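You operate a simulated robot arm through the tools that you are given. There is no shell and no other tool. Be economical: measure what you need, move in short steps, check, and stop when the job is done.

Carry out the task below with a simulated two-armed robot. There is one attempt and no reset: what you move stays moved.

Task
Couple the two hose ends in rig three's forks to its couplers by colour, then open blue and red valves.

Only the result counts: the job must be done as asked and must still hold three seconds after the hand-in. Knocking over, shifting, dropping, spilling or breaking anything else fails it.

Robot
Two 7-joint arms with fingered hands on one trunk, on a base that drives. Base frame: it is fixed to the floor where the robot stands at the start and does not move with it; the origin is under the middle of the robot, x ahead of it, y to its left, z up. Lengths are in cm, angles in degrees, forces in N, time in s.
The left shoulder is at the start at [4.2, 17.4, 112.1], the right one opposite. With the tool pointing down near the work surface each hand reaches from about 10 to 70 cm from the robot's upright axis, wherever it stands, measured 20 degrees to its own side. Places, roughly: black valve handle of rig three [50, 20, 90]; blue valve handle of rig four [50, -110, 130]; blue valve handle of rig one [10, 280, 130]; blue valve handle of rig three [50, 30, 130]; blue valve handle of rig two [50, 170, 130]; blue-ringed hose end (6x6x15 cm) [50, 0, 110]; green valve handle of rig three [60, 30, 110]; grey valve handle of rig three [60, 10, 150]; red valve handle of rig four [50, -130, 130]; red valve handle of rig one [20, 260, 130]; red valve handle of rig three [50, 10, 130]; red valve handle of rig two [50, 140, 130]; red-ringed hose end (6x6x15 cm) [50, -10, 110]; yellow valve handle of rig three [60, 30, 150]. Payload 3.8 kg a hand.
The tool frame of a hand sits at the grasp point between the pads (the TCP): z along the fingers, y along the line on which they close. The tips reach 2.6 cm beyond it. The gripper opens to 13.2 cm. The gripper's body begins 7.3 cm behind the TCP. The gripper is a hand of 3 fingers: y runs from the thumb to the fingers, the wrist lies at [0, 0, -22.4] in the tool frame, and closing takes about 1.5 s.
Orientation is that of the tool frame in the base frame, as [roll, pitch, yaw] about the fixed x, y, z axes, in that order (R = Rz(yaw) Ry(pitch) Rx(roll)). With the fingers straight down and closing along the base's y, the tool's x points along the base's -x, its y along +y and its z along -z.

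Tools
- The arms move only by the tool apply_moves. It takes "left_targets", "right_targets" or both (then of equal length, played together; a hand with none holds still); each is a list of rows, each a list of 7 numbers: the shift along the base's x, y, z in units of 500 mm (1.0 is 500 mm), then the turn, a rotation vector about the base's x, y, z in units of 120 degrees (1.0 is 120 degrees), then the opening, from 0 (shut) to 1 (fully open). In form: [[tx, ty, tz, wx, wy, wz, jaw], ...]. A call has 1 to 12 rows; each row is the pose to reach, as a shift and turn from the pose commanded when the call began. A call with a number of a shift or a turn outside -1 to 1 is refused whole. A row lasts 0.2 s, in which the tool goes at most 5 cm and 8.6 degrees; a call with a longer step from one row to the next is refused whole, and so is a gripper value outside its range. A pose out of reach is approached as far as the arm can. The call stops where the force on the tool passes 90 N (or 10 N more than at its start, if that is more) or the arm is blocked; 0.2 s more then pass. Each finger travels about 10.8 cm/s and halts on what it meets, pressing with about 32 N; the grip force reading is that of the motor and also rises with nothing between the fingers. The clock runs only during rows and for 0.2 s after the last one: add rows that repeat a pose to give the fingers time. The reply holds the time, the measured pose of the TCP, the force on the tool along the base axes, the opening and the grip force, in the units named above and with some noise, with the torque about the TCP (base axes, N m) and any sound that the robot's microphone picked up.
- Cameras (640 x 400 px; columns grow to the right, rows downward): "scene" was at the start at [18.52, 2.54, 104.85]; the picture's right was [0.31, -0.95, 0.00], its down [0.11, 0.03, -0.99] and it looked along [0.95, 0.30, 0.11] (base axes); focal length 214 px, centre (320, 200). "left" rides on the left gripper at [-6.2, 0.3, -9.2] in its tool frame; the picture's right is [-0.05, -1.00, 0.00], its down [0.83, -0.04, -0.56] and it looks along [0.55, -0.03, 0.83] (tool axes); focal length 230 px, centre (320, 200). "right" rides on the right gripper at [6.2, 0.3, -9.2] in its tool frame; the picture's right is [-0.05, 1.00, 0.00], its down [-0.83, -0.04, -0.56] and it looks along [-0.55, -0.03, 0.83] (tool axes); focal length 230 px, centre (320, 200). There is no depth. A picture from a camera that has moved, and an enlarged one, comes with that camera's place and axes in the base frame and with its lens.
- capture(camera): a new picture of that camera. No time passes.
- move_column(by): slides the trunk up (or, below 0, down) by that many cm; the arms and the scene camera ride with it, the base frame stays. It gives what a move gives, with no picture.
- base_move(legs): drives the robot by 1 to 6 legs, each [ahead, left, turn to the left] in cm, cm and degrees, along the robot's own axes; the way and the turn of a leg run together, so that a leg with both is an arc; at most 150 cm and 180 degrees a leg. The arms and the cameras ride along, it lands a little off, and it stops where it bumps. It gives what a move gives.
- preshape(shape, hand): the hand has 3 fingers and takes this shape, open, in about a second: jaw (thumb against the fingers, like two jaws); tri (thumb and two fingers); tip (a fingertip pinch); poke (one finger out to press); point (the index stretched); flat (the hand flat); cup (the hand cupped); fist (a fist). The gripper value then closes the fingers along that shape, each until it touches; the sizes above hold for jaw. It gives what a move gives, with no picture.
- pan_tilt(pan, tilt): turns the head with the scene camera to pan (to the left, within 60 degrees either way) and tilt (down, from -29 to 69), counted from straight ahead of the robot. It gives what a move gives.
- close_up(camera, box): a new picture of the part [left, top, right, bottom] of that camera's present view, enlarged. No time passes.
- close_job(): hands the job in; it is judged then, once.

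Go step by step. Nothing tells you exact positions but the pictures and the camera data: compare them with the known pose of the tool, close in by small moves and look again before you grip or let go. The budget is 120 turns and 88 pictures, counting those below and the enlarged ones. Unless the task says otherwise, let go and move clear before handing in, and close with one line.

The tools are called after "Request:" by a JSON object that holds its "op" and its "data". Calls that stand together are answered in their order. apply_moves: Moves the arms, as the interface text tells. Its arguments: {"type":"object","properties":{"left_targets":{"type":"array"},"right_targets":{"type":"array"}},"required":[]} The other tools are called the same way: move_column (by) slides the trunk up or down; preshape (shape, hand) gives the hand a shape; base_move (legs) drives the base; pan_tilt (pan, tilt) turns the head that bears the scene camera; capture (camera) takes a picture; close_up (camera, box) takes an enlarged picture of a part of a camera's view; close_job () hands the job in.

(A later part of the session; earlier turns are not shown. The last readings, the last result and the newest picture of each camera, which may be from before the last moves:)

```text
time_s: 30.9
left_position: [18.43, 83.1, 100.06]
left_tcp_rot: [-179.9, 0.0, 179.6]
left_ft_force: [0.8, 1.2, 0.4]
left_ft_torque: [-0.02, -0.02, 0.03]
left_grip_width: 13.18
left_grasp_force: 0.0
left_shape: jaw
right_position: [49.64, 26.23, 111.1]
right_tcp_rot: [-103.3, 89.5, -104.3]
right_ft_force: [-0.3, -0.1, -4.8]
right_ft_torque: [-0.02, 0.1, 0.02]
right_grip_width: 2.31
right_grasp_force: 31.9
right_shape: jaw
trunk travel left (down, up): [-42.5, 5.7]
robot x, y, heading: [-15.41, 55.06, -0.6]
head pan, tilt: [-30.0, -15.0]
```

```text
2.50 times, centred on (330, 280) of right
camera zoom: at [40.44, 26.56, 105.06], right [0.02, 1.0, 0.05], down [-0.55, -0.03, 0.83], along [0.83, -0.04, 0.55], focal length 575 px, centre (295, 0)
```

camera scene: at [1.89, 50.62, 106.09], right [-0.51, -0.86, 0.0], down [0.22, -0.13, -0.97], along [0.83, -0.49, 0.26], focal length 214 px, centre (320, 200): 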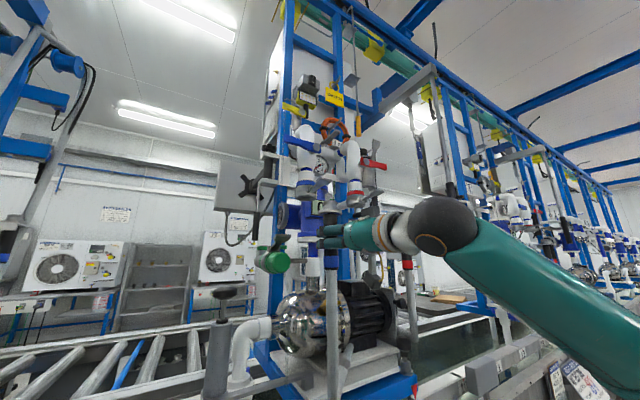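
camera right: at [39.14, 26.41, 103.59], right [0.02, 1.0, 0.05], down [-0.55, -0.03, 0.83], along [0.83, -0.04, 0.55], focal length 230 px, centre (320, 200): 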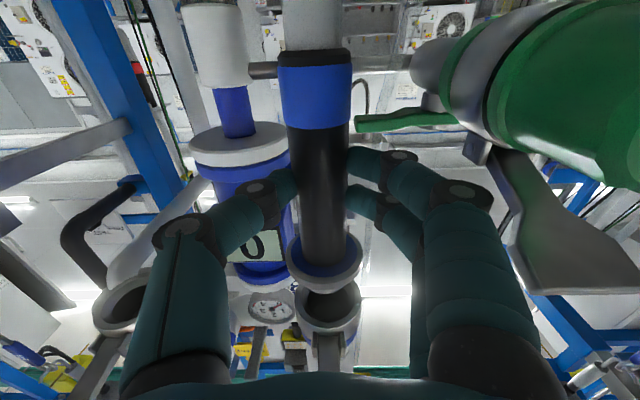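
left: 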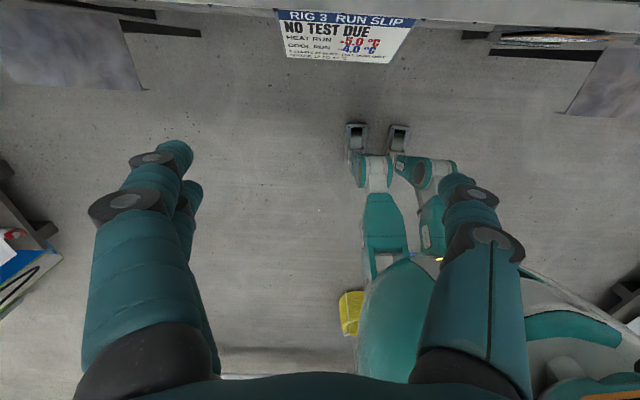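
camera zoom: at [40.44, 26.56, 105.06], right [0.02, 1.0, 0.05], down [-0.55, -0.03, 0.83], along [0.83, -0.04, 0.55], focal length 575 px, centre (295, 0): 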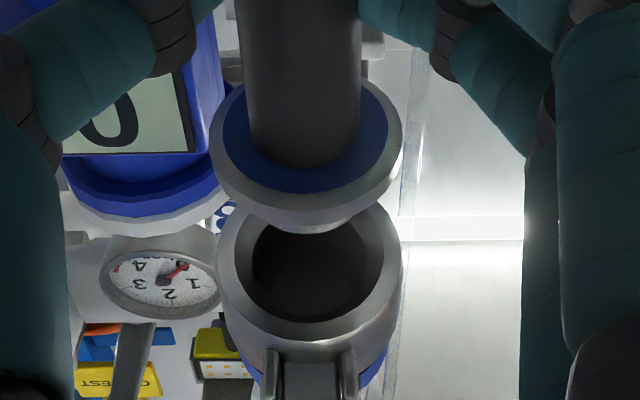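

Mouth and fitting are nearly lined up; the oblique view says the fitting is about 0.7 cm too deep in x. I correct and rise a bit, then look again.

Request:
{"op": "apply_moves", "data": {"right_targets": [[-0.013, 0, 0, 0, 0, 0, 0], [-0.013, 0, 0.012, 0, 0, 0, 0], [-0.013, 0, 0.012, 0, 0, 0, 0]]}}

Request:
{"op": "close_up", "data": {"camera": "scene", "box": [290, 170, 350, 240]}}

Request:
{"op": "close_up", "data": {"camera": "right", "box": [230, 200, 430, 360]}}

```text
time_s: 31.6
left_position: [18.4, 83.13, 99.89]
left_tcp_rot: [-180.0, 0.0, 179.4]
left_ft_force: [-0.3, -0.2, -1.1]
left_ft_torque: [-0.03, -0.01, -0.02]
left_grip_width: 13.2
left_grasp_force: 0.0
left_shape: jaw
right_position: [49.0, 26.11, 111.68]
right_tcp_rot: [-103.9, 89.6, -104.8]
right_ft_force: [0.3, -0.3, -4.4]
right_ft_torque: [0.0, 0.11, 0.01]
right_grip_width: 2.29
right_grasp_force: 31.8
right_shape: jaw
trunk travel left (down, up): [-42.5, 5.7]
robot x, y, heading: [-15.3, 55.31, -0.6]
head pan, tilt: [-30.0, -15.0]
```

```text
5.71 times, centred on (320, 205) of scene
camera zoom: at [1.88, 50.62, 106.09], right [-0.51, -0.86, 0.0], down [0.22, -0.13, -0.97], along [0.83, -0.49, 0.26], focal length 1226 px, centre (320, 171)
```

zoom: 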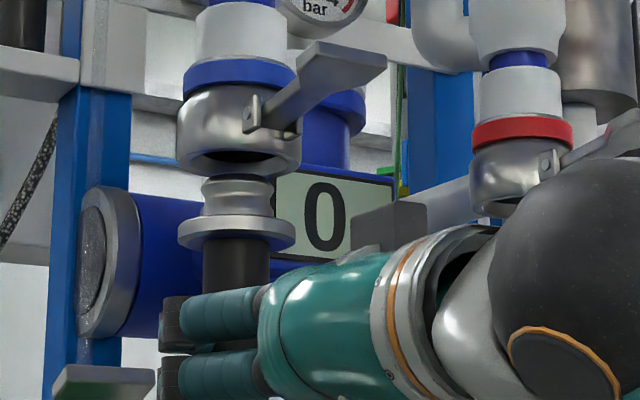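

```text
2.50 times, centred on (330, 280) of right
camera zoom: at [39.73, 26.47, 105.64], right [0.02, 1.0, 0.05], down [-0.55, -0.03, 0.83], along [0.83, -0.04, 0.55], focal length 575 px, centre (295, 0)
```

zoom: 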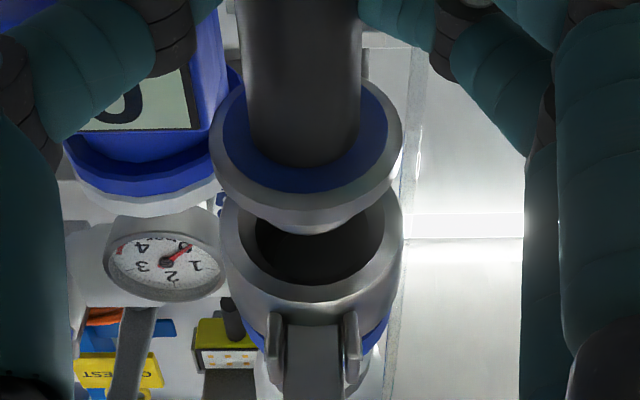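

Both views now show the fitting centred under the mouth. I push up slowly 1.6 cm and watch force.

Request:
{"op": "apply_moves", "data": {"right_targets": [[0, 0, 0.008, 0, 0, 0, 0], [0, 0, 0.016, 0, 0, 0, 0], [0, 0, 0.024, 0, 0, 0, 0], [0, 0, 0.032, 0, 0, 0, 0]]}}

Request:
{"op": "close_up", "data": {"camera": "scene", "box": [290, 170, 350, 240]}}

```text
time_s: 32.6
left_position: [18.37, 83.03, 99.87]
left_tcp_rot: [179.9, 0.1, 179.5]
left_ft_force: [0.7, 0.3, -0.3]
left_ft_torque: [-0.01, 0.01, 0.02]
left_grip_width: 13.19
left_grasp_force: 0.0
left_shape: jaw
right_position: [49.02, 26.3, 113.28]
right_tcp_rot: [-106.1, 89.7, -107.1]
right_ft_force: [0.3, 1.6, -3.6]
right_ft_torque: [-0.01, 0.07, 0.02]
right_grip_width: 2.31
right_grasp_force: 32.3
right_shape: jaw
trunk travel left (down, up): [-42.5, 5.7]
robot x, y, heading: [-15.07, 55.26, -0.3]
head pan, tilt: [-30.0, -15.0]
```

```text
5.71 times, centred on (320, 205) of scene
camera zoom: at [1.89, 50.62, 106.09], right [-0.51, -0.86, 0.0], down [0.22, -0.13, -0.97], along [0.83, -0.49, 0.26], focal length 1226 px, centre (320, 171)
```

zoom: 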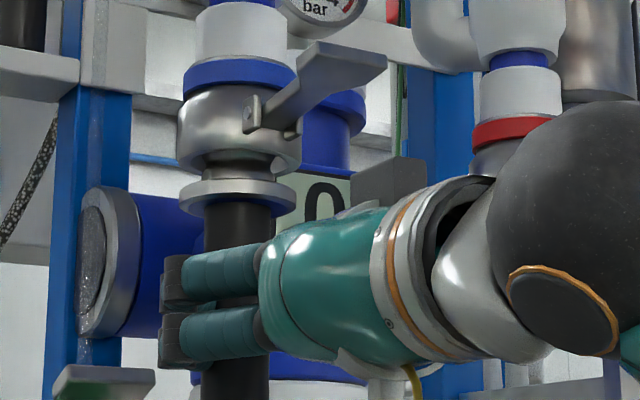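

The nose is entering cleanly with no side force. I continue up until the flange meets the rim.

Request:
{"op": "apply_moves", "data": {"right_targets": [[0, 0, 0.008, 0, 0, 0, 0], [0, 0, 0.014, 0, 0, 0, 0], [0, 0, 0.02, 0, 0, 0, 0], [0, 0, 0.026, 0, 0, 0, 0], [0, 0, 0.03, 0, 0, 0, 0]]}}

Request:
{"op": "close_up", "data": {"camera": "scene", "box": [290, 170, 350, 240]}}

```text
time_s: 33.9
left_position: [18.33, 83.14, 99.83]
left_tcp_rot: [-179.9, 0.1, 179.5]
left_ft_force: [0.1, 0.2, -0.6]
left_ft_torque: [0.02, 0.05, -0.01]
left_grip_width: 13.18
left_grasp_force: 0.0
left_shape: jaw
right_position: [49.09, 26.24, 114.44]
right_tcp_rot: [-145.5, 89.4, -146.4]
right_ft_force: [-5.0, 2.2, -16.0]
right_ft_torque: [-0.03, 0.25, 0.06]
right_grip_width: 2.29
right_grasp_force: 32.3
right_shape: jaw
trunk travel left (down, up): [-42.5, 5.7]
robot x, y, heading: [-15.14, 54.67, -0.4]
head pan, tilt: [-30.0, -15.0]
```

```text
5.71 times, centred on (320, 205) of scene
camera zoom: at [1.9, 50.6, 106.05], right [-0.51, -0.86, 0.0], down [0.22, -0.13, -0.97], along [0.83, -0.49, 0.26], focal length 1226 px, centre (320, 171)
```

zoom: 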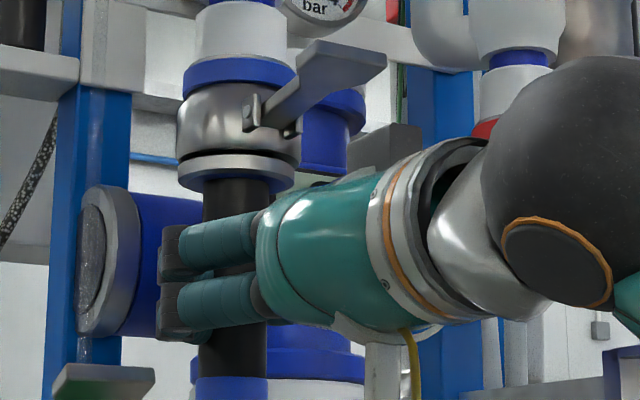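

The flange is seated against the rim (contact force about 12 N). I press a little harder to see if it clicks in.

Request:
{"op": "apply_moves", "data": {"right_targets": [[0, 0, 0.006, 0, 0, 0, 0], [0, 0, 0.012, 0, 0, 0, 0], [0, 0, 0.012, 0, 0, 0, 0]]}}

Request:
{"op": "capture", "data": {"camera": "right"}}

```text
time_s: 34.6
left_position: [18.43, 83.03, 100.02]
left_tcp_rot: [-179.9, 0.0, 179.5]
left_ft_force: [-0.6, 0.0, 0.9]
left_ft_torque: [0.0, 0.0, -0.01]
left_grip_width: 13.2
left_grasp_force: 0.1
left_shape: jaw
right_position: [49.12, 26.13, 114.66]
right_tcp_rot: [-162.7, 88.7, -163.5]
right_ft_force: [-14.2, 3.4, -36.1]
right_ft_torque: [-0.07, 0.55, 0.12]
right_grip_width: 2.34
right_grasp_force: 32.2
right_shape: jaw
trunk travel left (down, up): [-42.5, 5.7]
robot x, y, heading: [-15.09, 55.27, -0.5]
head pan, tilt: [-30.0, -15.0]
```

```text
47 pictures are left
camera right: at [39.69, 26.53, 108.7], right [0.01, 1.0, 0.05], down [-0.54, -0.03, 0.84], along [0.84, -0.04, 0.54], focal length 230 px, centre (320, 200)
```

right: 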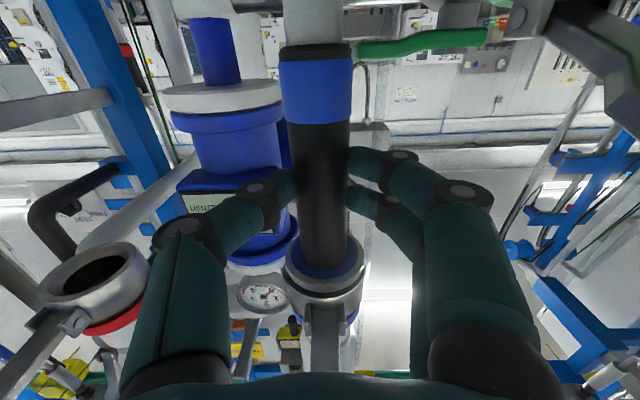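

No click, so the cam lever must be swung by the left hand while the right holds the hose up. I ease the push a little and turn the left hand to point toward the lever (fingers along -y).

Request:
{"op": "apply_moves", "data": {"left_targets": [[0.017, -0.01, 0.035, -0.0412, -0.0412, -0.0412, 1], [0.034, -0.02, 0.07, -0.0824, -0.0824, -0.0824, 1], [0.05, -0.03, 0.105, -0.1236, -0.1236, -0.1236, 1], [0.067, -0.04, 0.14, -0.1648, -0.1648, -0.1648, 1], [0.084, -0.05, 0.175, -0.206, -0.206, -0.206, 1], [0.1, -0.06, 0.21, -0.2472, -0.2472, -0.2472, 1], [0.117, -0.07, 0.245, -0.2884, -0.2884, -0.2884, 1], [0.134, -0.08, 0.28, -0.3296, -0.3296, -0.3296, 1], [0.15, -0.09, 0.315, -0.3708, -0.3708, -0.3708, 1], [0.167, -0.1, 0.35, -0.412, -0.412, -0.412, 1], [0.184, -0.11, 0.385, -0.4532, -0.4532, -0.4532, 1], [0.2, -0.12, 0.4, -0.4944, -0.4944, -0.4944, 1]], "right_targets": [[0, 0, -0.003, 0, 0, 0, 0], [0, 0, -0.006, 0, 0, 0, 0], [0, 0, -0.006, 0, 0, 0, 0], [0, 0, -0.006, 0, 0, 0, 0], [0, 0, -0.006, 0, 0, 0, 0], [0, 0, -0.006, 0, 0, 0, 0], [0, 0, -0.006, 0, 0, 0, 0], [0, 0, -0.006, 0, 0, 0, 0], [0, 0, -0.006, 0, 0, 0, 0], [0, 0, -0.006, 0, 0, 0, 0], [0, 0, -0.006, 0, 0, 0, 0], [0, 0, -0.006, 0, 0, 0, 0]]}}

Request:
{"op": "apply_moves", "data": {"left_targets": [[0.02, 0, 0, -0.0412, -0.0412, -0.0412, 1], [0.04, 0, 0, -0.083, -0.083, -0.083, 1]]}}

Request:
{"op": "preshape", "data": {"hand": "left", "shape": "point"}}

Request:
{"op": "capture", "data": {"camera": "left"}}

Request:
{"op": "capture", "data": {"camera": "scene"}}

```text
time_s: 37.2
left_position: [28.62, 77.13, 119.91]
left_tcp_rot: [-141.1, 76.4, 138.8]
left_ft_force: [-0.4, -0.3, 0.4]
left_ft_torque: [0.01, -0.01, 0.03]
left_grip_width: 13.16
left_grasp_force: 0.2
left_shape: jaw
right_position: [49.03, 26.17, 114.54]
right_tcp_rot: [-155.6, 89.1, -156.5]
right_ft_force: [-8.6, 4.5, -29.4]
right_ft_torque: [-0.07, 0.51, 0.14]
right_grip_width: 2.34
right_grasp_force: 32.2
right_shape: jaw
trunk travel left (down, up): [-42.5, 5.7]
robot x, y, heading: [-15.38, 54.89, -0.5]
head pan, tilt: [-30.0, -15.0]
```

```text
refused: row 2 steps farther than a row can; nothing moved
```

```text
time_s: 38.1
left_position: [28.51, 76.95, 119.88]
left_tcp_rot: [-141.2, 76.2, 138.7]
left_ft_force: [0.0, -0.2, 0.4]
left_ft_torque: [0.03, -0.01, 0.0]
left_grip_width: 0.0
left_grasp_force: 0.1
left_shape: point
right_position: [49.11, 26.21, 114.58]
right_tcp_rot: [-155.7, 88.9, -156.4]
right_ft_force: [-10.3, 3.9, -28.9]
right_ft_torque: [-0.02, 0.51, 0.11]
right_grip_width: 2.34
right_grasp_force: 31.6
right_shape: jaw
trunk travel left (down, up): [-42.5, 5.7]
robot x, y, heading: [-15.52, 54.88, -0.6]
head pan, tilt: [-30.0, -15.0]
```

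```text
46 pictures are left
camera left: at [28.53, 85.07, 127.5], right [-0.96, -0.19, 0.2], down [-0.28, 0.66, -0.7], along [0.0, -0.72, -0.69], focal length 230 px, centre (320, 200)
```

left: 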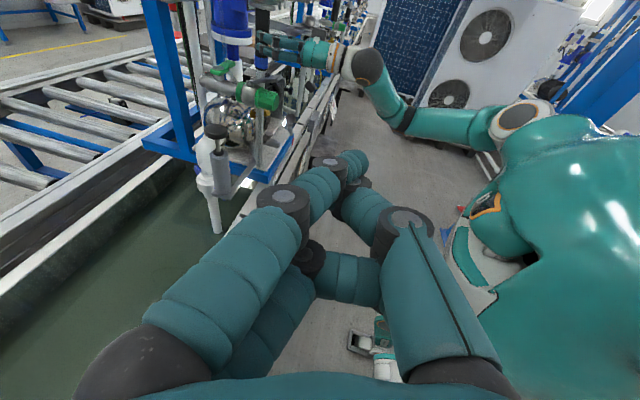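

```text
45 pictures are left
camera scene: at [1.95, 50.59, 106.07], right [-0.51, -0.86, 0.0], down [0.22, -0.13, -0.97], along [0.83, -0.49, 0.26], focal length 214 px, centre (320, 200)
```

scene: 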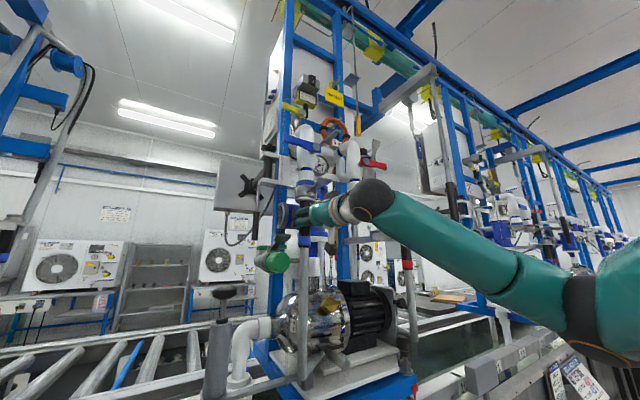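

I'd rather pinch the lever's two sides, with the hand pointing ahead above the right hand, so it can be swung about its hinge. I reset the left hand to jaw shape and bring it to a standoff position, pointing forward.

Request:
{"op": "preshape", "data": {"hand": "left", "shape": "jaw"}}

Request:
{"op": "apply_moves", "data": {"left_targets": [[0, -0.06, 0.015, -0.0027, -0.0151, 0.0622, 0.5], [0, -0.12, 0.03, -0.0053, -0.0302, 0.1244, 0.5], [0, -0.18, 0.045, -0.008, -0.0452, 0.1866, 0.5], [0, -0.24, 0.06, -0.0107, -0.0603, 0.2488, 0.5], [0, -0.3, 0.075, -0.0133, -0.0754, 0.3109, 0.5], [0, -0.36, 0.09, -0.016, -0.0905, 0.3731, 0.5], [0, -0.42, 0.1, -0.0186, -0.1055, 0.4353, 0.5], [0, -0.48, 0.1, -0.0213, -0.1206, 0.4975, 0.5], [0, -0.54, 0.1, -0.0213, -0.1206, 0.4975, 0.5]]}}

Request:
{"op": "capture", "data": {"camera": "left"}}

Request:
{"op": "capture", "data": {"camera": "scene"}}

```text
time_s: 39.0
left_position: [28.55, 77.03, 119.87]
left_tcp_rot: [-141.3, 76.1, 138.8]
left_ft_force: [0.7, 0.0, 0.3]
left_ft_torque: [0.02, 0.0, 0.01]
left_grip_width: 9.51
left_grasp_force: 0.0
left_shape: jaw
right_position: [49.14, 26.12, 114.72]
right_tcp_rot: [-155.7, 89.0, -156.4]
right_ft_force: [-9.8, 2.8, -29.6]
right_ft_torque: [-0.07, 0.51, 0.12]
right_grip_width: 2.32
right_grasp_force: 31.8
right_shape: jaw
trunk travel left (down, up): [-42.5, 5.7]
robot x, y, heading: [-15.28, 54.66, -0.2]
head pan, tilt: [-30.0, -15.0]
```

```text
time_s: 41.0
left_position: [28.46, 50.01, 125.03]
left_tcp_rot: [83.6, 89.5, 63.7]
left_ft_force: [0.6, -0.3, -0.7]
left_ft_torque: [-0.02, 0.0, -0.02]
left_grip_width: 2.53
left_grasp_force: 0.1
left_shape: jaw
left hand out of reach, approached as far as the arm can: row 3, 4, 5, 6, 7
right_position: [49.06, 26.16, 114.59]
right_tcp_rot: [-155.5, 89.1, -156.3]
right_ft_force: [-9.7, 4.3, -27.9]
right_ft_torque: [-0.12, 0.5, 0.16]
right_grip_width: 2.39
right_grasp_force: 32.4
right_shape: jaw
trunk travel left (down, up): [-42.5, 5.7]
robot x, y, heading: [-15.27, 55.01, -0.3]
head pan, tilt: [-30.0, -15.0]
```

```text
44 pictures are left
camera left: at [19.91, 53.4, 131.21], right [-0.34, -0.94, 0.05], down [-0.53, 0.15, -0.83], along [0.77, -0.31, -0.55], focal length 230 px, centre (320, 200)
```

left: 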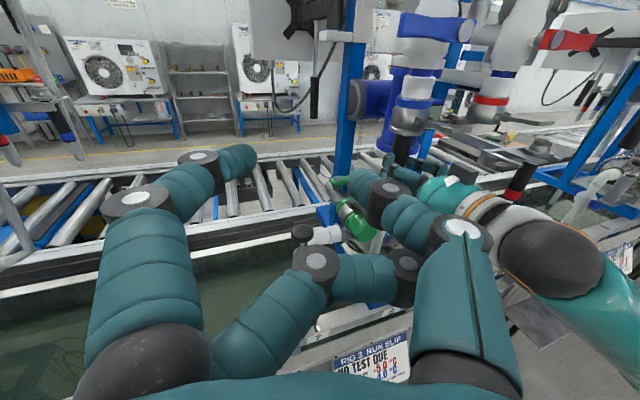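

```text
43 pictures are left
camera scene: at [1.95, 50.52, 106.06], right [-0.51, -0.86, 0.0], down [0.22, -0.13, -0.97], along [0.83, -0.49, 0.26], focal length 214 px, centre (320, 200)
```

scene: 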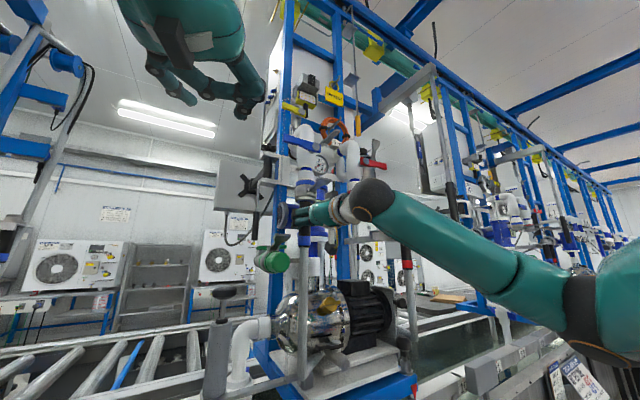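

The left fingers are oddly splayed after the shape change. I reset them fully open with a preshape and hold.

Request:
{"op": "preshape", "data": {"hand": "left", "shape": "jaw"}}

Request:
{"op": "apply_moves", "data": {"left_targets": [[0, -0.01, 0, 0, 0, 0, 1], [0, -0.02, 0, 0, 0, 0, 1], [0, -0.03, 0, 0, 0, 0, 1], [0, -0.04, 0, 0, 0, 0, 1], [0, -0.04, 0, 0, 0, 0, 1], [0, -0.04, 0, 0, 0, 0, 1]]}}

Request:
{"op": "capture", "data": {"camera": "left"}}

```text
time_s: 42.0
left_position: [28.44, 50.05, 125.16]
left_tcp_rot: [96.6, 89.6, 76.6]
left_ft_force: [0.1, -0.3, -0.1]
left_ft_torque: [-0.02, 0.02, 0.02]
left_grip_width: 9.52
left_grasp_force: 0.0
left_shape: jaw
right_position: [49.08, 26.26, 114.59]
right_tcp_rot: [-154.8, 89.1, -155.6]
right_ft_force: [-9.3, 1.2, -27.8]
right_ft_torque: [-0.11, 0.49, 0.15]
right_grip_width: 2.38
right_grasp_force: 32.2
right_shape: jaw
trunk travel left (down, up): [-42.5, 5.7]
robot x, y, heading: [-15.07, 54.75, -0.7]
head pan, tilt: [-30.0, -15.0]
```

```text
time_s: 43.4
left_position: [28.37, 48.08, 125.03]
left_tcp_rot: [95.7, 89.5, 75.9]
left_ft_force: [0.0, -0.2, -0.1]
left_ft_torque: [-0.03, 0.0, 0.02]
left_grip_width: 9.49
left_grasp_force: 0.2
left_shape: jaw
right_position: [49.12, 26.17, 114.53]
right_tcp_rot: [-154.6, 89.0, -155.5]
right_ft_force: [-8.9, 2.2, -27.6]
right_ft_torque: [-0.1, 0.51, 0.11]
right_grip_width: 2.38
right_grasp_force: 32.1
right_shape: jaw
trunk travel left (down, up): [-42.5, 5.7]
robot x, y, heading: [-15.0, 54.91, -0.3]
head pan, tilt: [-30.0, -15.0]
```

```text
42 pictures are left
camera left: at [19.95, 51.46, 131.17], right [-0.34, -0.94, 0.04], down [-0.53, 0.16, -0.83], along [0.77, -0.31, -0.56], focal length 230 px, centre (320, 200)
```

left: 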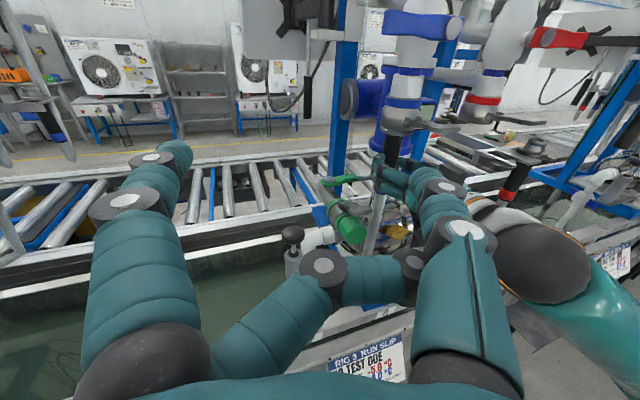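

One finger stayed curled. I run it through "flat" and then "jaw" to free it.

Request:
{"op": "preshape", "data": {"hand": "left", "shape": "flat"}}

Request:
{"op": "preshape", "data": {"hand": "left", "shape": "jaw"}}

Request:
{"op": "capture", "data": {"camera": "left"}}

```text
time_s: 44.2
left_position: [28.47, 47.91, 125.09]
left_tcp_rot: [97.2, 89.5, 77.1]
left_ft_force: [0.1, -0.1, 0.4]
left_ft_torque: [-0.01, -0.03, -0.03]
left_grip_width: 0.0
left_grasp_force: 0.0
left_shape: flat
right_position: [49.2, 26.12, 114.56]
right_tcp_rot: [-154.5, 89.1, -155.3]
right_ft_force: [-9.0, 1.8, -28.4]
right_ft_torque: [-0.09, 0.49, 0.13]
right_grip_width: 2.37
right_grasp_force: 32.3
right_shape: jaw
trunk travel left (down, up): [-42.5, 5.7]
robot x, y, heading: [-15.66, 55.2, -0.8]
head pan, tilt: [-30.0, -15.0]
```

```text
time_s: 45.1
left_position: [28.46, 48.03, 125.07]
left_tcp_rot: [96.7, 89.4, 76.6]
left_ft_force: [-0.7, 0.3, 0.3]
left_ft_torque: [-0.03, 0.03, -0.02]
left_grip_width: 13.2
left_grasp_force: 0.2
left_shape: jaw
right_position: [49.18, 26.14, 114.58]
right_tcp_rot: [-154.7, 89.1, -155.7]
right_ft_force: [-9.6, 1.7, -28.6]
right_ft_torque: [-0.09, 0.5, 0.13]
right_grip_width: 2.41
right_grasp_force: 32.1
right_shape: jaw
trunk travel left (down, up): [-42.5, 5.7]
robot x, y, heading: [-15.43, 54.63, -0.6]
head pan, tilt: [-30.0, -15.0]
```

```text
41 pictures are left
camera left: at [19.95, 51.46, 131.17], right [-0.34, -0.94, 0.04], down [-0.53, 0.16, -0.83], along [0.77, -0.31, -0.56], focal length 230 px, centre (320, 200)
```

left: 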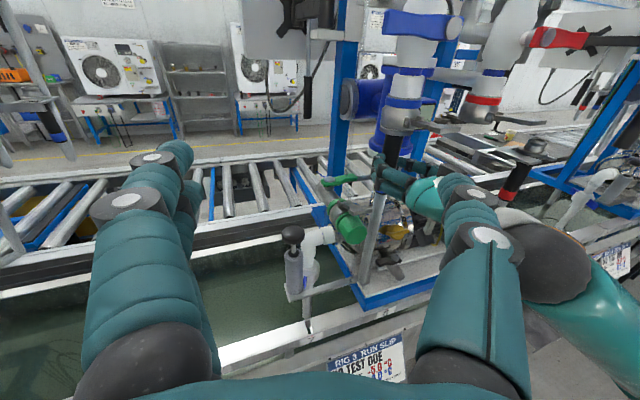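

The left hand is back to normal. I enlarge the lever in its view to locate it.

Request:
{"op": "close_up", "data": {"camera": "left", "box": [350, 60, 510, 200]}}

```text
2.86 times, centred on (430, 130) of left
camera zoom: at [19.95, 51.46, 131.17], right [-0.34, -0.94, 0.04], down [-0.53, 0.16, -0.83], along [0.77, -0.31, -0.56], focal length 657 px, centre (6, 400)
```

zoom: 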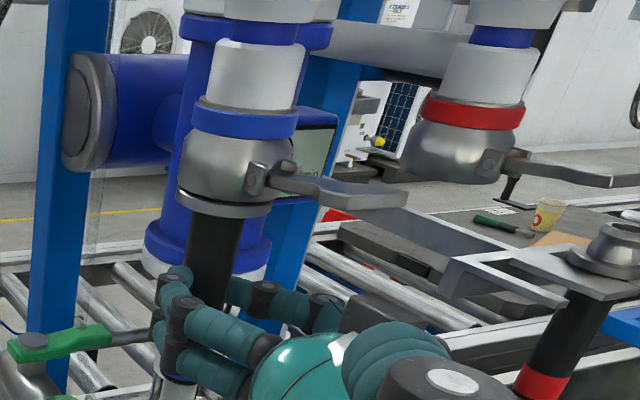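

The lever runs from its pivot at about [48, 26, 122] to its tip at about [40, 26, 123.4]. I bring the left hand in front of it, straight ahead with wrist raised, above the right wrist.

Request:
{"op": "apply_moves", "data": {"left_targets": [[0, -0.07, 0.04, 0.0036, 0.0206, 0.0276, 0.5], [0, -0.14, 0.06, 0.0073, 0.0412, 0.0552, 0.5], [0, -0.21, 0.06, 0.0109, 0.0618, 0.0828, 0.5], [0, -0.28, 0.04, 0.0145, 0.0824, 0.1103, 0.5], [0, -0.35, 0.02, 0.0182, 0.103, 0.1379, 0.5], [0, -0.42, 0, 0.0218, 0.1236, 0.1655, 0.5], [0.04, -0.438, -0.02, 0.0218, 0.1236, 0.1655, 0.5], [0.08, -0.438, -0.035, 0.0218, 0.1236, 0.1655, 0.5]]}}

Request:
{"op": "capture", "data": {"camera": "left"}}

Request:
{"op": "capture", "data": {"camera": "scene"}}

```text
time_s: 47.0
left_position: [32.52, 26.07, 123.03]
left_tcp_rot: [178.3, 75.0, 178.1]
left_ft_force: [-0.6, 0.5, 0.6]
left_ft_torque: [0.02, 0.0, -0.03]
left_grip_width: 6.65
left_grasp_force: 0.0
left_shape: jaw
right_position: [49.13, 26.12, 114.59]
right_tcp_rot: [-153.8, 89.2, -154.6]
right_ft_force: [-7.3, 1.5, -27.5]
right_ft_torque: [-0.09, 0.5, 0.13]
right_grip_width: 2.39
right_grasp_force: 31.8
right_shape: jaw
trunk travel left (down, up): [-42.5, 5.7]
robot x, y, heading: [-15.55, 55.13, -0.6]
head pan, tilt: [-30.0, -15.0]
```

```text
39 pictures are left
camera left: at [25.23, 26.36, 131.43], right [0.01, -1.0, 0.04], down [-0.75, -0.04, -0.66], along [0.66, -0.02, -0.75], focal length 230 px, centre (320, 200)
```

left: 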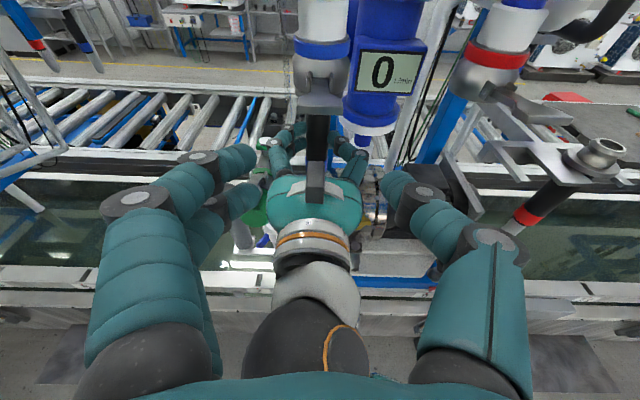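

```text
38 pictures are left
camera scene: at [1.95, 50.56, 106.06], right [-0.51, -0.86, 0.0], down [0.22, -0.13, -0.97], along [0.83, -0.49, 0.26], focal length 214 px, centre (320, 200)
```

scene: 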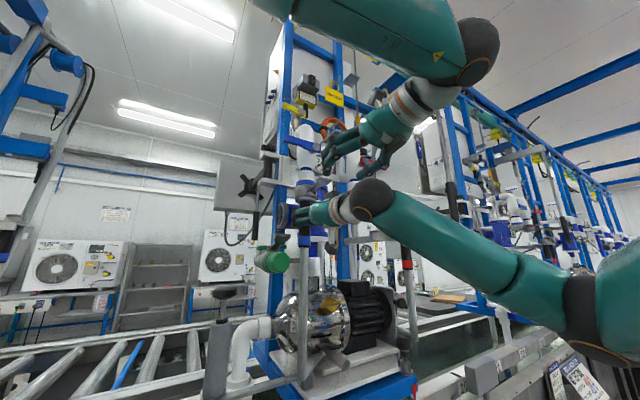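

The lever tip is dead ahead at y about 26.2. I advance so the jaws straddle it, then close on its sides.

Request:
{"op": "apply_moves", "data": {"left_targets": [[0.05, 0.003, 0.003, 0, 0, 0, 0.5], [0.1, 0.003, 0.003, 0, 0, 0, 0.5], [0.15, 0.003, 0.003, 0, 0, 0, 0.5], [0.195, 0.003, 0.003, 0, 0, 0, 0.5], [0.195, 0.003, 0.003, 0, 0, 0, 0.35], [0.195, 0.003, 0.003, 0, 0, 0, 0.2], [0.195, 0.003, 0.003, 0, 0, 0, 0.1], [0.195, 0.003, 0.003, 0, 0, 0, 0.1], [0.195, 0.003, 0.003, 0, 0, 0, 0.1]]}}

Request:
{"op": "capture", "data": {"camera": "left"}}

```text
time_s: 49.0
left_position: [42.16, 25.91, 122.97]
left_tcp_rot: [178.0, 75.0, 177.6]
left_ft_force: [9.0, -19.7, 0.8]
left_ft_torque: [-0.26, -0.18, -0.34]
left_grip_width: 0.53
left_grasp_force: 31.5
left_shape: jaw
right_position: [49.07, 26.03, 114.64]
right_tcp_rot: [-158.2, 89.3, -158.9]
right_ft_force: [-12.8, 8.3, -26.0]
right_ft_torque: [-0.16, 0.48, 0.28]
right_grip_width: 2.38
right_grasp_force: 31.7
right_shape: jaw
trunk travel left (down, up): [-42.5, 5.7]
robot x, y, heading: [-15.43, 54.92, -0.7]
head pan, tilt: [-30.0, -15.0]
```

```text
37 pictures are left
camera left: at [34.85, 26.32, 131.38], right [0.0, -1.0, 0.04], down [-0.75, -0.03, -0.66], along [0.66, -0.03, -0.75], focal length 230 px, centre (320, 200)
```

left: 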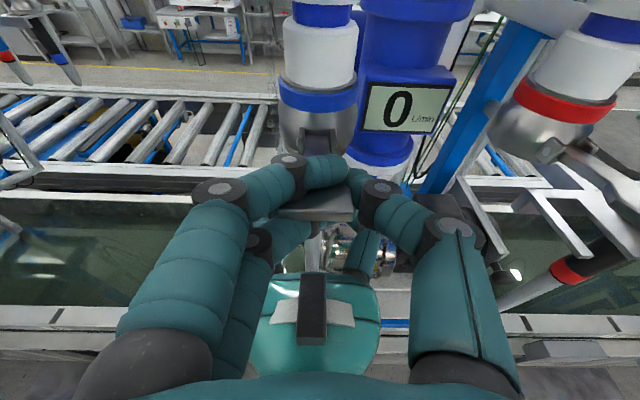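

The fingers caged the lever, one above and one below. I loosen a hair to drop the side load, and try swinging the lever up gently by 1.5 cm.

Request:
{"op": "apply_moves", "data": {"left_targets": [[0, 0, 0, 0, 0, 0, 0.15], [0, 0, 0, 0, 0, 0, 0.15], [0, 0, 0.01, 0, 0, 0, 0.15], [0, 0, 0.02, 0, 0, 0, 0.15], [0, 0, 0.03, 0, 0, 0, 0.15]]}}

Request:
{"op": "capture", "data": {"camera": "left"}}

```text
time_s: 50.1
left_position: [42.25, 26.54, 124.86]
left_tcp_rot: [178.2, 75.0, 178.4]
left_ft_force: [0.4, 2.3, -1.5]
left_ft_torque: [-0.01, -0.03, 0.03]
left_grip_width: 1.98
left_grasp_force: 0.1
left_shape: jaw
right_position: [49.17, 26.08, 114.69]
right_tcp_rot: [-152.7, 89.1, -153.4]
right_ft_force: [-9.6, 1.9, -26.9]
right_ft_torque: [-0.11, 0.49, 0.12]
right_grip_width: 2.39
right_grasp_force: 32.6
right_shape: jaw
trunk travel left (down, up): [-42.5, 5.7]
robot x, y, heading: [-15.38, 54.74, -0.6]
head pan, tilt: [-30.0, -15.0]
```

```text
36 pictures are left
camera left: at [34.92, 26.74, 133.18], right [0.01, -1.0, 0.04], down [-0.75, -0.04, -0.66], along [0.66, -0.02, -0.75], focal length 230 px, centre (320, 200)
```

left: 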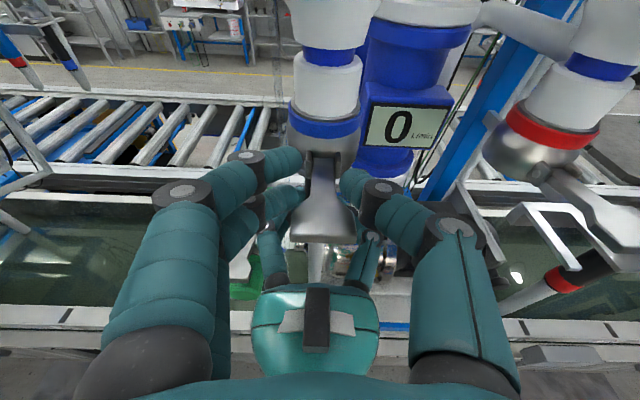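

The lever slipped out between the loosened fingers. I go back down, close again around it and lift while closed.

Request:
{"op": "apply_moves", "data": {"left_targets": [[0, 0, 0, 0, 0, 0, 0.35], [0, 0, -0.02, 0, 0, 0, 0.45], [0, 0, -0.038, 0, 0, 0, 0.45], [0, 0, -0.038, 0, 0, 0, 0.25], [0, 0, -0.038, 0, 0, 0, 0.1], [0, 0, -0.038, 0, 0, 0, 0.05], [0, 0, -0.038, 0, 0, 0, 0.05], [0, 0, -0.028, 0, 0, 0, 0.05], [0, 0, -0.018, 0, 0, 0, 0.05], [0, 0, -0.008, 0, 0, 0, 0.05]]}}

Request:
{"op": "capture", "data": {"camera": "left"}}

```text
time_s: 52.4
left_position: [42.06, 25.8, 123.13]
left_tcp_rot: [177.5, 73.8, 177.1]
left_ft_force: [1.9, -13.1, -38.4]
left_ft_torque: [-0.25, -0.06, -0.24]
left_grip_width: 0.77
left_grasp_force: 32.3
left_shape: jaw
right_position: [49.07, 26.1, 114.54]
right_tcp_rot: [-155.2, 89.4, -155.8]
right_ft_force: [-19.7, 9.5, -21.6]
right_ft_torque: [-0.13, 0.4, 0.34]
right_grip_width: 2.41
right_grasp_force: 32.1
right_shape: jaw
trunk travel left (down, up): [-42.5, 5.7]
robot x, y, heading: [-15.45, 55.11, -0.3]
head pan, tilt: [-30.0, -15.0]
```

```text
35 pictures are left
camera left: at [35.01, 26.14, 131.73], right [0.0, -1.0, 0.04], down [-0.76, -0.03, -0.64], along [0.64, -0.03, -0.76], focal length 230 px, centre (320, 200)
```

left: 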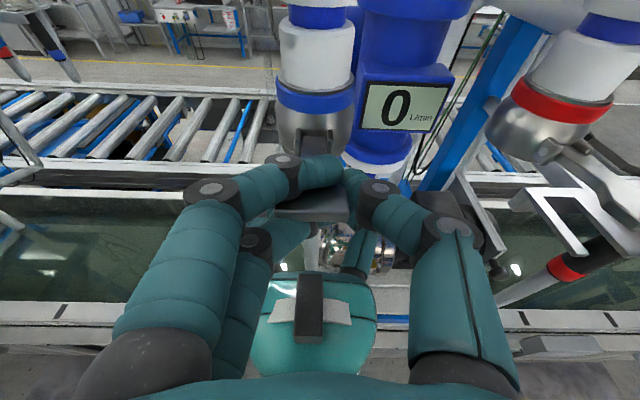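

Lifting meets 38 N without motion, so up is the stop. I test a gentle downward press instead.

Request:
{"op": "apply_moves", "data": {"left_targets": [[0, 0, -0.015, 0, 0, 0, 0.05], [0, 0, -0.03, 0, 0, 0, 0.05], [0, 0, -0.04, 0, 0, 0, 0.05], [0, 0, -0.05, 0, 0, 0, 0.05], [0, 0, -0.058, 0, 0, 0, 0.05]]}}

Request:
{"op": "capture", "data": {"camera": "left"}}

Request:
{"op": "close_up", "data": {"camera": "scene", "box": [280, 150, 400, 240]}}

```text
time_s: 53.5
left_position: [42.29, 26.1, 122.57]
left_tcp_rot: [179.5, 76.2, 179.0]
left_ft_force: [1.1, -23.7, 30.5]
left_ft_torque: [-1.09, -1.55, -0.12]
left_grip_width: 0.83
left_grasp_force: 31.9
left_shape: jaw
right_position: [49.11, 26.22, 114.69]
right_tcp_rot: [-159.8, 89.1, -160.4]
right_ft_force: [1.7, 11.0, -29.0]
right_ft_torque: [-0.19, 0.53, 0.33]
right_grip_width: 2.36
right_grasp_force: 31.5
right_shape: jaw
trunk travel left (down, up): [-42.5, 5.7]
robot x, y, heading: [-15.12, 54.84, -0.4]
head pan, tilt: [-30.0, -15.0]
```

```text
34 pictures are left
camera left: at [34.75, 26.45, 130.72], right [0.01, -1.0, 0.05], down [-0.74, -0.04, -0.67], along [0.67, -0.03, -0.74], focal length 230 px, centre (320, 200)
```

left: 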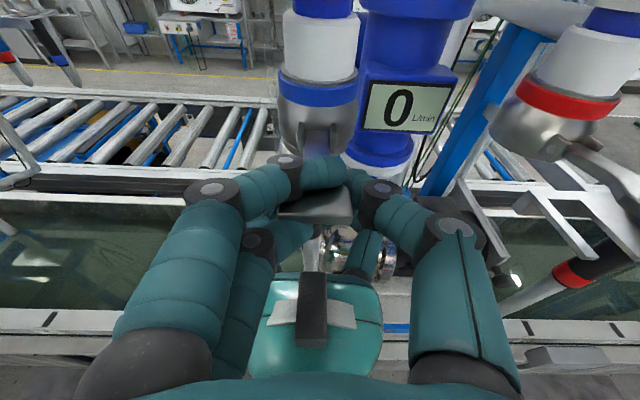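

```text
4.44 times, centred on (340, 195) of scene
camera zoom: at [1.89, 50.46, 106.15], right [-0.51, -0.86, 0.0], down [0.22, -0.13, -0.97], along [0.83, -0.49, 0.26], focal length 953 px, centre (231, 222)
```

zoom: 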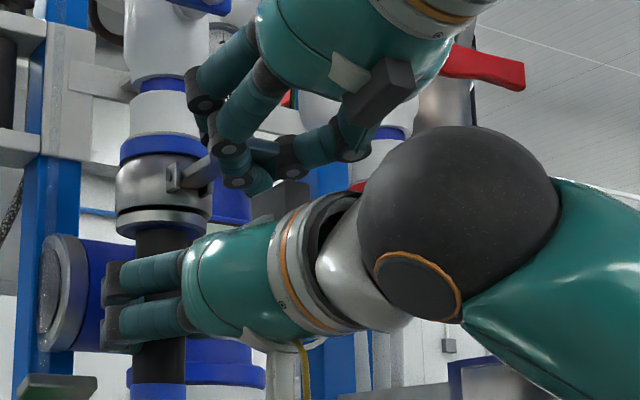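

The lever is rigid both ways, so it is probably just a fixed part. I withdraw the left hand, then test whether the hose is already latched by easing the right hand down.

Request:
{"op": "apply_moves", "data": {"left_targets": [[0, 0, 0.02, 0, 0, 0, 0.2], [0, 0, 0.028, 0, 0, 0, 0.5], [0, 0, 0.028, 0, 0, 0, 0.5], [-0.05, 0, 0.03, 0, 0, 0, 0.5], [-0.12, 0, 0.05, 0, 0, 0, 0.5], [-0.2, 0, 0.08, 0, 0, 0, 0.5]]}}

Request:
{"op": "apply_moves", "data": {"right_targets": [[0, 0, -0.006, 0, 0, 0, 0], [0, 0, -0.012, 0, 0, 0, 0], [0, 0, -0.018, 0, 0, 0, 0], [0, 0, -0.024, 0, 0, 0, 0]]}}

Request:
{"op": "close_up", "data": {"camera": "scene", "box": [290, 170, 350, 240]}}

```text
time_s: 55.0
left_position: [31.95, 26.47, 125.44]
left_tcp_rot: [178.1, 75.0, 178.2]
left_ft_force: [0.3, 0.5, -0.9]
left_ft_torque: [-0.02, 0.03, 0.0]
left_grip_width: 6.52
left_grasp_force: 0.0
left_shape: jaw
right_position: [49.15, 26.22, 114.69]
right_tcp_rot: [-151.6, 89.2, -152.3]
right_ft_force: [-10.5, 2.2, -26.8]
right_ft_torque: [-0.13, 0.44, 0.15]
right_grip_width: 2.42
right_grasp_force: 32.0
right_shape: jaw
trunk travel left (down, up): [-42.5, 5.7]
robot x, y, heading: [-15.72, 54.89, -0.6]
head pan, tilt: [-30.0, -15.0]
```

```text
time_s: 56.0
left_position: [31.85, 26.48, 125.56]
left_tcp_rot: [178.3, 75.1, 178.2]
left_ft_force: [0.7, 0.3, -0.7]
left_ft_torque: [0.01, -0.03, -0.05]
left_grip_width: 6.51
left_grasp_force: 0.0
left_shape: jaw
right_position: [48.94, 26.11, 114.05]
right_tcp_rot: [-71.9, 89.6, -72.8]
right_ft_force: [0.2, 0.2, -4.3]
right_ft_torque: [0.03, 0.11, 0.0]
right_grip_width: 2.35
right_grasp_force: 32.0
right_shape: jaw
trunk travel left (down, up): [-42.5, 5.7]
robot x, y, heading: [-15.6, 55.31, -0.5]
head pan, tilt: [-30.0, -15.0]
```

```text
5.71 times, centred on (320, 205) of scene
camera zoom: at [1.87, 50.6, 106.11], right [-0.51, -0.86, 0.0], down [0.22, -0.13, -0.97], along [0.83, -0.49, 0.26], focal length 1226 px, centre (320, 171)
```

zoom: 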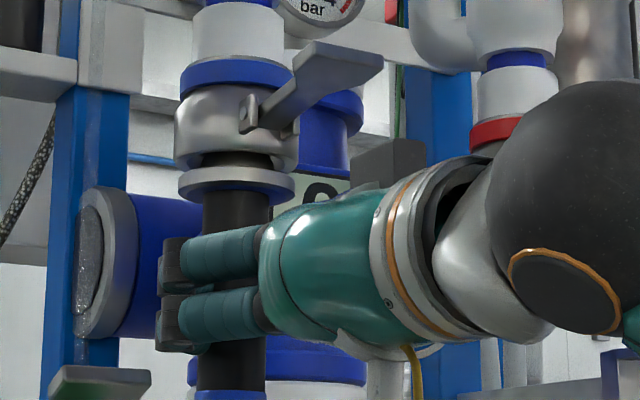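

Not latched yet: it comes down freely. I push up again, harder, watching for a click or slip.

Request:
{"op": "apply_moves", "data": {"right_targets": [[0, 0, 0.01, 0, 0, 0, 0], [0, 0, 0.02, 0, 0, 0, 0], [0, 0, 0.03, 0, 0, 0, 0], [0, 0, 0.036, 0, 0, 0, 0], [0, 0, 0.042, 0, 0, 0, 0], [0, 0, 0.048, 0, 0, 0, 0], [0, 0, 0.052, 0, 0, 0, 0], [0, 0, 0.052, 0, 0, 0, 0]]}}

Request:
{"op": "close_up", "data": {"camera": "scene", "box": [290, 170, 350, 240]}}

```text
time_s: 57.8
left_position: [32.02, 26.26, 125.39]
left_tcp_rot: [178.0, 74.9, 177.9]
left_ft_force: [1.0, -0.1, 1.1]
left_ft_torque: [-0.02, 0.03, 0.05]
left_grip_width: 6.54
left_grasp_force: 0.0
left_shape: jaw
right_position: [49.25, 26.16, 114.82]
right_tcp_rot: [-169.7, 87.7, -170.6]
right_ft_force: [-22.5, -0.6, -51.7]
right_ft_torque: [-0.1, 0.86, 0.02]
right_grip_width: 2.41
right_grasp_force: 32.2
right_shape: jaw
trunk travel left (down, up): [-42.5, 5.7]
robot x, y, heading: [-15.6, 54.65, -0.6]
head pan, tilt: [-30.0, -15.0]
```

```text
5.71 times, centred on (320, 205) of scene
camera zoom: at [1.94, 50.46, 106.04], right [-0.51, -0.86, 0.0], down [0.22, -0.13, -0.97], along [0.83, -0.49, 0.26], focal length 1226 px, centre (320, 171)
```

zoom: 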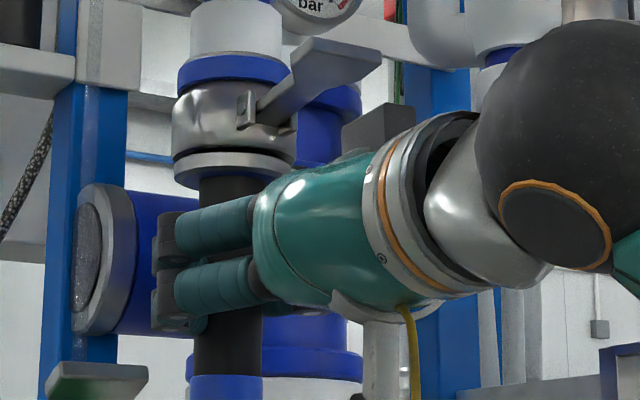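

Still no click at 52 N. I'll test the lever cleanly: ease the right hand to moderate pressure, then press the lever tip down from above with the closed left hand.

Request:
{"op": "apply_moves", "data": {"left_targets": [[0.02, -0.002, 0.05, 0, 0, 0, 0.3], [0.08, -0.002, 0.06, 0, 0, 0, 0.1], [0.14, -0.002, 0.06, 0, 0, 0, 0], [0.16, -0.002, 0.06, 0, 0, 0, 0], [0.16, -0.002, 0.04, 0, 0, 0, 0], [0.16, -0.002, 0.03, 0, 0, 0, 0], [0.16, -0.002, 0.02, 0, 0, 0, 0], [0.16, -0.002, 0.01, 0, 0, 0, 0], [0.16, -0.002, 0, 0, 0, 0, 0], [0.16, -0.002, -0.01, 0, 0, 0, 0], [0.16, -0.002, -0.02, 0, 0, 0, 0]], "right_targets": [[0, 0, -0.01, 0, 0, 0, 0], [0, 0, -0.02, 0, 0, 0, 0], [0, 0, -0.02, 0, 0, 0, 0], [0, 0, -0.02, 0, 0, 0, 0], [0, 0, -0.02, 0, 0, 0, 0], [0, 0, -0.02, 0, 0, 0, 0], [0, 0, -0.02, 0, 0, 0, 0], [0, 0, -0.02, 0, 0, 0, 0], [0, 0, -0.02, 0, 0, 0, 0], [0, 0, -0.02, 0, 0, 0, 0], [0, 0, -0.02, 0, 0, 0, 0]]}}

Request:
{"op": "capture", "data": {"camera": "left"}}

Request:
{"op": "close_up", "data": {"camera": "scene", "box": [280, 150, 400, 240]}}

```text
time_s: 60.1
left_position: [40.24, 26.19, 124.36]
left_tcp_rot: [178.1, 75.2, 178.1]
left_ft_force: [-0.9, 0.8, 1.9]
left_ft_torque: [-0.04, -0.05, 0.01]
left_grip_width: 0.0
left_grasp_force: 31.9
left_shape: jaw
right_position: [49.12, 26.21, 114.76]
right_tcp_rot: [-160.0, 88.9, -161.0]
right_ft_force: [-12.5, -1.9, -31.7]
right_ft_torque: [-0.05, 0.57, 0.0]
right_grip_width: 2.39
right_grasp_force: 31.9
right_shape: jaw
trunk travel left (down, up): [-42.5, 5.7]
robot x, y, heading: [-15.21, 55.1, -0.4]
head pan, tilt: [-30.0, -15.0]
```

```text
30 pictures are left
camera left: at [32.88, 26.34, 132.83], right [0.01, -1.0, 0.04], down [-0.75, -0.04, -0.66], along [0.66, -0.02, -0.75], focal length 230 px, centre (320, 200)
```

left: 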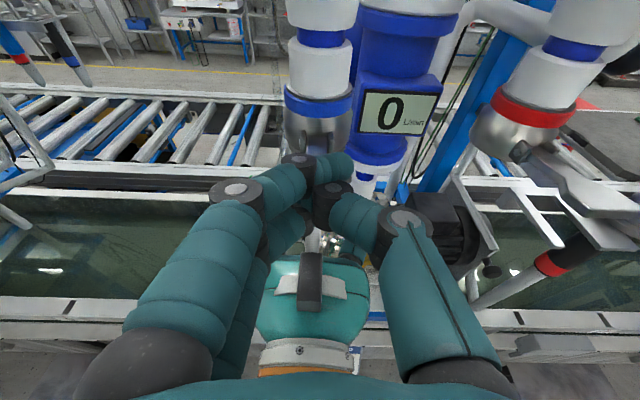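

```text
4.44 times, centred on (340, 195) of scene
camera zoom: at [1.92, 50.52, 106.07], right [-0.51, -0.86, 0.0], down [0.22, -0.13, -0.97], along [0.83, -0.49, 0.26], focal length 953 px, centre (231, 222)
```

zoom: 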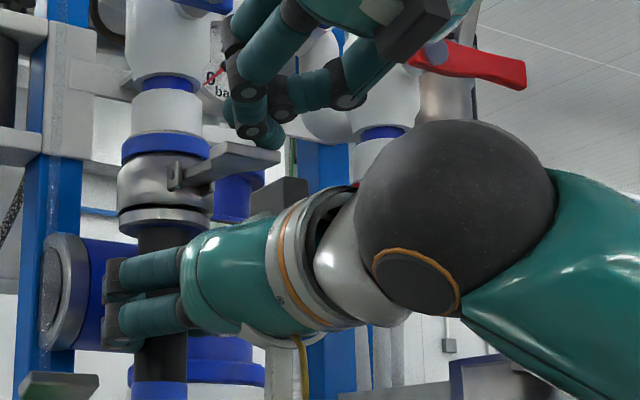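

The lever does move down with little force; the earlier block was the finger jammed on the right hand's housing. I need the hose gripped lower so the lever has room, so I take it back out and will re-grip it in the fork.

Request:
{"op": "apply_moves", "data": {"left_targets": [[-0.03, 0, 0.04, 0, 0, 0, 0], [-0.1, 0, 0.06, 0, 0, 0, 0], [-0.17, 0, 0.06, 0, 0, 0, 0], [-0.2, 0.07, 0.06, 0, 0, 0, 0], [-0.2, 0.16, 0.06, 0, 0, 0, 0], [-0.2, 0.25, 0.06, 0, 0, 0, 0], [-0.2, 0.34, 0.06, 0, 0, 0, 0], [-0.2, 0.43, 0.06, 0, 0, 0, 0], [-0.2, 0.5, 0.06, 0, 0, 0, 0.5], [-0.2, 0.5, 0.06, 0, 0, 0, 1], [-0.2, 0.5, 0.06, 0, 0, 0, 1], [-0.2, 0.5, 0.06, 0, 0, 0, 1]], "right_targets": [[0, 0, -0.02, 0, 0, 0, 0], [0, 0, -0.04, 0, 0, 0, 0], [0, 0, -0.06, 0, 0, 0, 0], [0, 0, -0.08, 0, 0, 0, 0], [0, 0, -0.09, 0, 0, 0, 0], [-0.03, 0, -0.09, 0, 0, 0, 0], [-0.06, 0, -0.09, 0, 0, 0, 0], [-0.09, 0, -0.09, 0, 0, 0, 0], [-0.12, 0, -0.09, 0, 0, 0, 0], [-0.15, 0, -0.09, 0, 0, 0, 0], [-0.18, 0, -0.09, 0, 0, 0, 0], [-0.2, 0, -0.09, 0, 0, 0, 0]]}}

Request:
{"op": "base_move", "data": {"legs": [[0, -26, 0.5]]}}

```text
time_s: 62.8
left_position: [30.0, 51.07, 127.53]
left_tcp_rot: [178.3, 75.0, 178.2]
left_ft_force: [-0.1, -0.4, -0.3]
left_ft_torque: [-0.03, 0.0, 0.0]
left_grip_width: 13.18
left_grasp_force: 0.0
left_shape: jaw
right_position: [39.07, 26.11, 111.02]
right_tcp_rot: [-106.0, 89.6, -106.9]
right_ft_force: [0.4, -0.6, -4.3]
right_ft_torque: [0.02, 0.1, -0.01]
right_grip_width: 2.35
right_grasp_force: 32.2
right_shape: jaw
trunk travel left (down, up): [-42.5, 5.7]
robot x, y, heading: [-15.39, 55.07, -0.8]
head pan, tilt: [-30.0, -15.0]
```

```text
time_s: 65.7
left_position: [29.94, 25.21, 127.43]
left_tcp_rot: [178.3, 75.0, 178.7]
left_ft_force: [-0.4, 0.1, 0.1]
left_ft_torque: [0.01, 0.0, 0.02]
left_grip_width: 13.17
left_grasp_force: 0.0
left_shape: jaw
right_position: [38.97, 0.33, 111.13]
right_tcp_rot: [-102.3, 89.6, -102.9]
right_ft_force: [0.1, -0.4, -5.1]
right_ft_torque: [-0.02, 0.1, 0.0]
right_grip_width: 2.35
right_grasp_force: 31.9
right_shape: jaw
trunk travel left (down, up): [-42.5, 5.7]
robot x, y, heading: [-15.25, 28.86, -0.2]
head pan, tilt: [-30.0, -15.0]
```

Now I line up with the fork slot and put the hose end back, reversing the way it came out.

Request:
{"op": "apply_moves", "data": {"right_targets": [[0, -0.019, -0.02, 0, 0, 0, 0], [0.03, -0.019, -0.02, 0, 0, 0, 0], [0.06, -0.019, -0.02, 0, 0, 0, 0], [0.09, -0.019, -0.02, 0, 0, 0, 0], [0.12, -0.019, -0.02, 0, 0, 0, 0], [0.127, -0.019, -0.02, 0, 0, 0, 0], [0.127, -0.019, -0.03, 0, 0, 0, 0], [0.127, -0.019, -0.04, 0, 0, 0, 0], [0.127, -0.019, -0.05, 0, 0, 0, 0], [0.127, -0.019, -0.054, 0, 0, 0, 0]]}}

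Request:
{"op": "capture", "data": {"camera": "scene"}}

```text
time_s: 67.8
left_position: [29.95, 25.37, 127.61]
left_tcp_rot: [178.4, 75.0, 178.6]
left_ft_force: [-0.8, 0.4, 0.4]
left_ft_torque: [0.01, -0.02, 0.05]
left_grip_width: 13.17
left_grasp_force: 0.0
left_shape: jaw
right_position: [45.41, -0.58, 108.56]
right_tcp_rot: [-89.1, 89.6, -89.8]
right_ft_force: [0.5, 0.7, -0.7]
right_ft_torque: [-0.01, 0.05, 0.02]
right_grip_width: 2.39
right_grasp_force: 32.0
right_shape: jaw
trunk travel left (down, up): [-42.5, 5.7]
robot x, y, heading: [-15.88, 28.68, -0.2]
head pan, tilt: [-30.0, -15.0]
```

```text
28 pictures are left
camera scene: at [1.74, 24.59, 106.1], right [-0.5, -0.86, 0.0], down [0.22, -0.13, -0.97], along [0.84, -0.49, 0.26], focal length 214 px, centre (320, 200)
```

scene: 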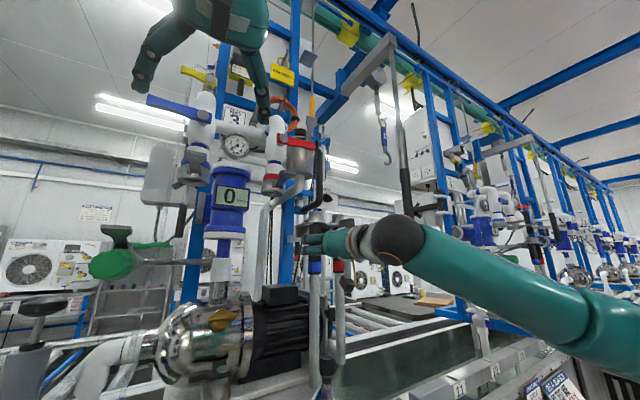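

The hose's weight is off the hand, so it seems to rest in the fork; I verify before releasing.

Request:
{"op": "close_up", "data": {"camera": "scene", "box": [280, 190, 380, 290]}}

```text
4.00 times, centred on (330, 240) of scene
camera zoom: at [1.74, 24.59, 106.1], right [-0.5, -0.86, 0.0], down [0.22, -0.13, -0.97], along [0.84, -0.49, 0.26], focal length 858 px, centre (280, 40)
```

zoom: 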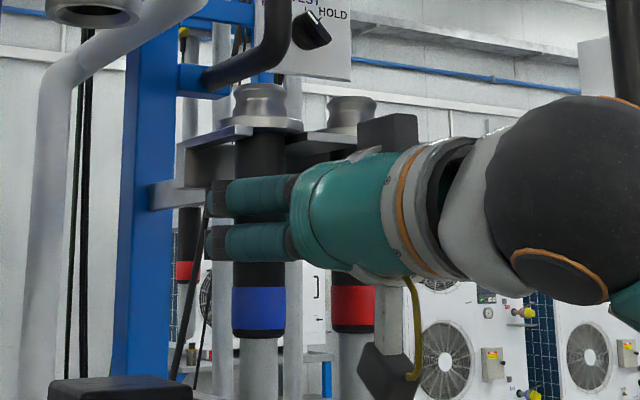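

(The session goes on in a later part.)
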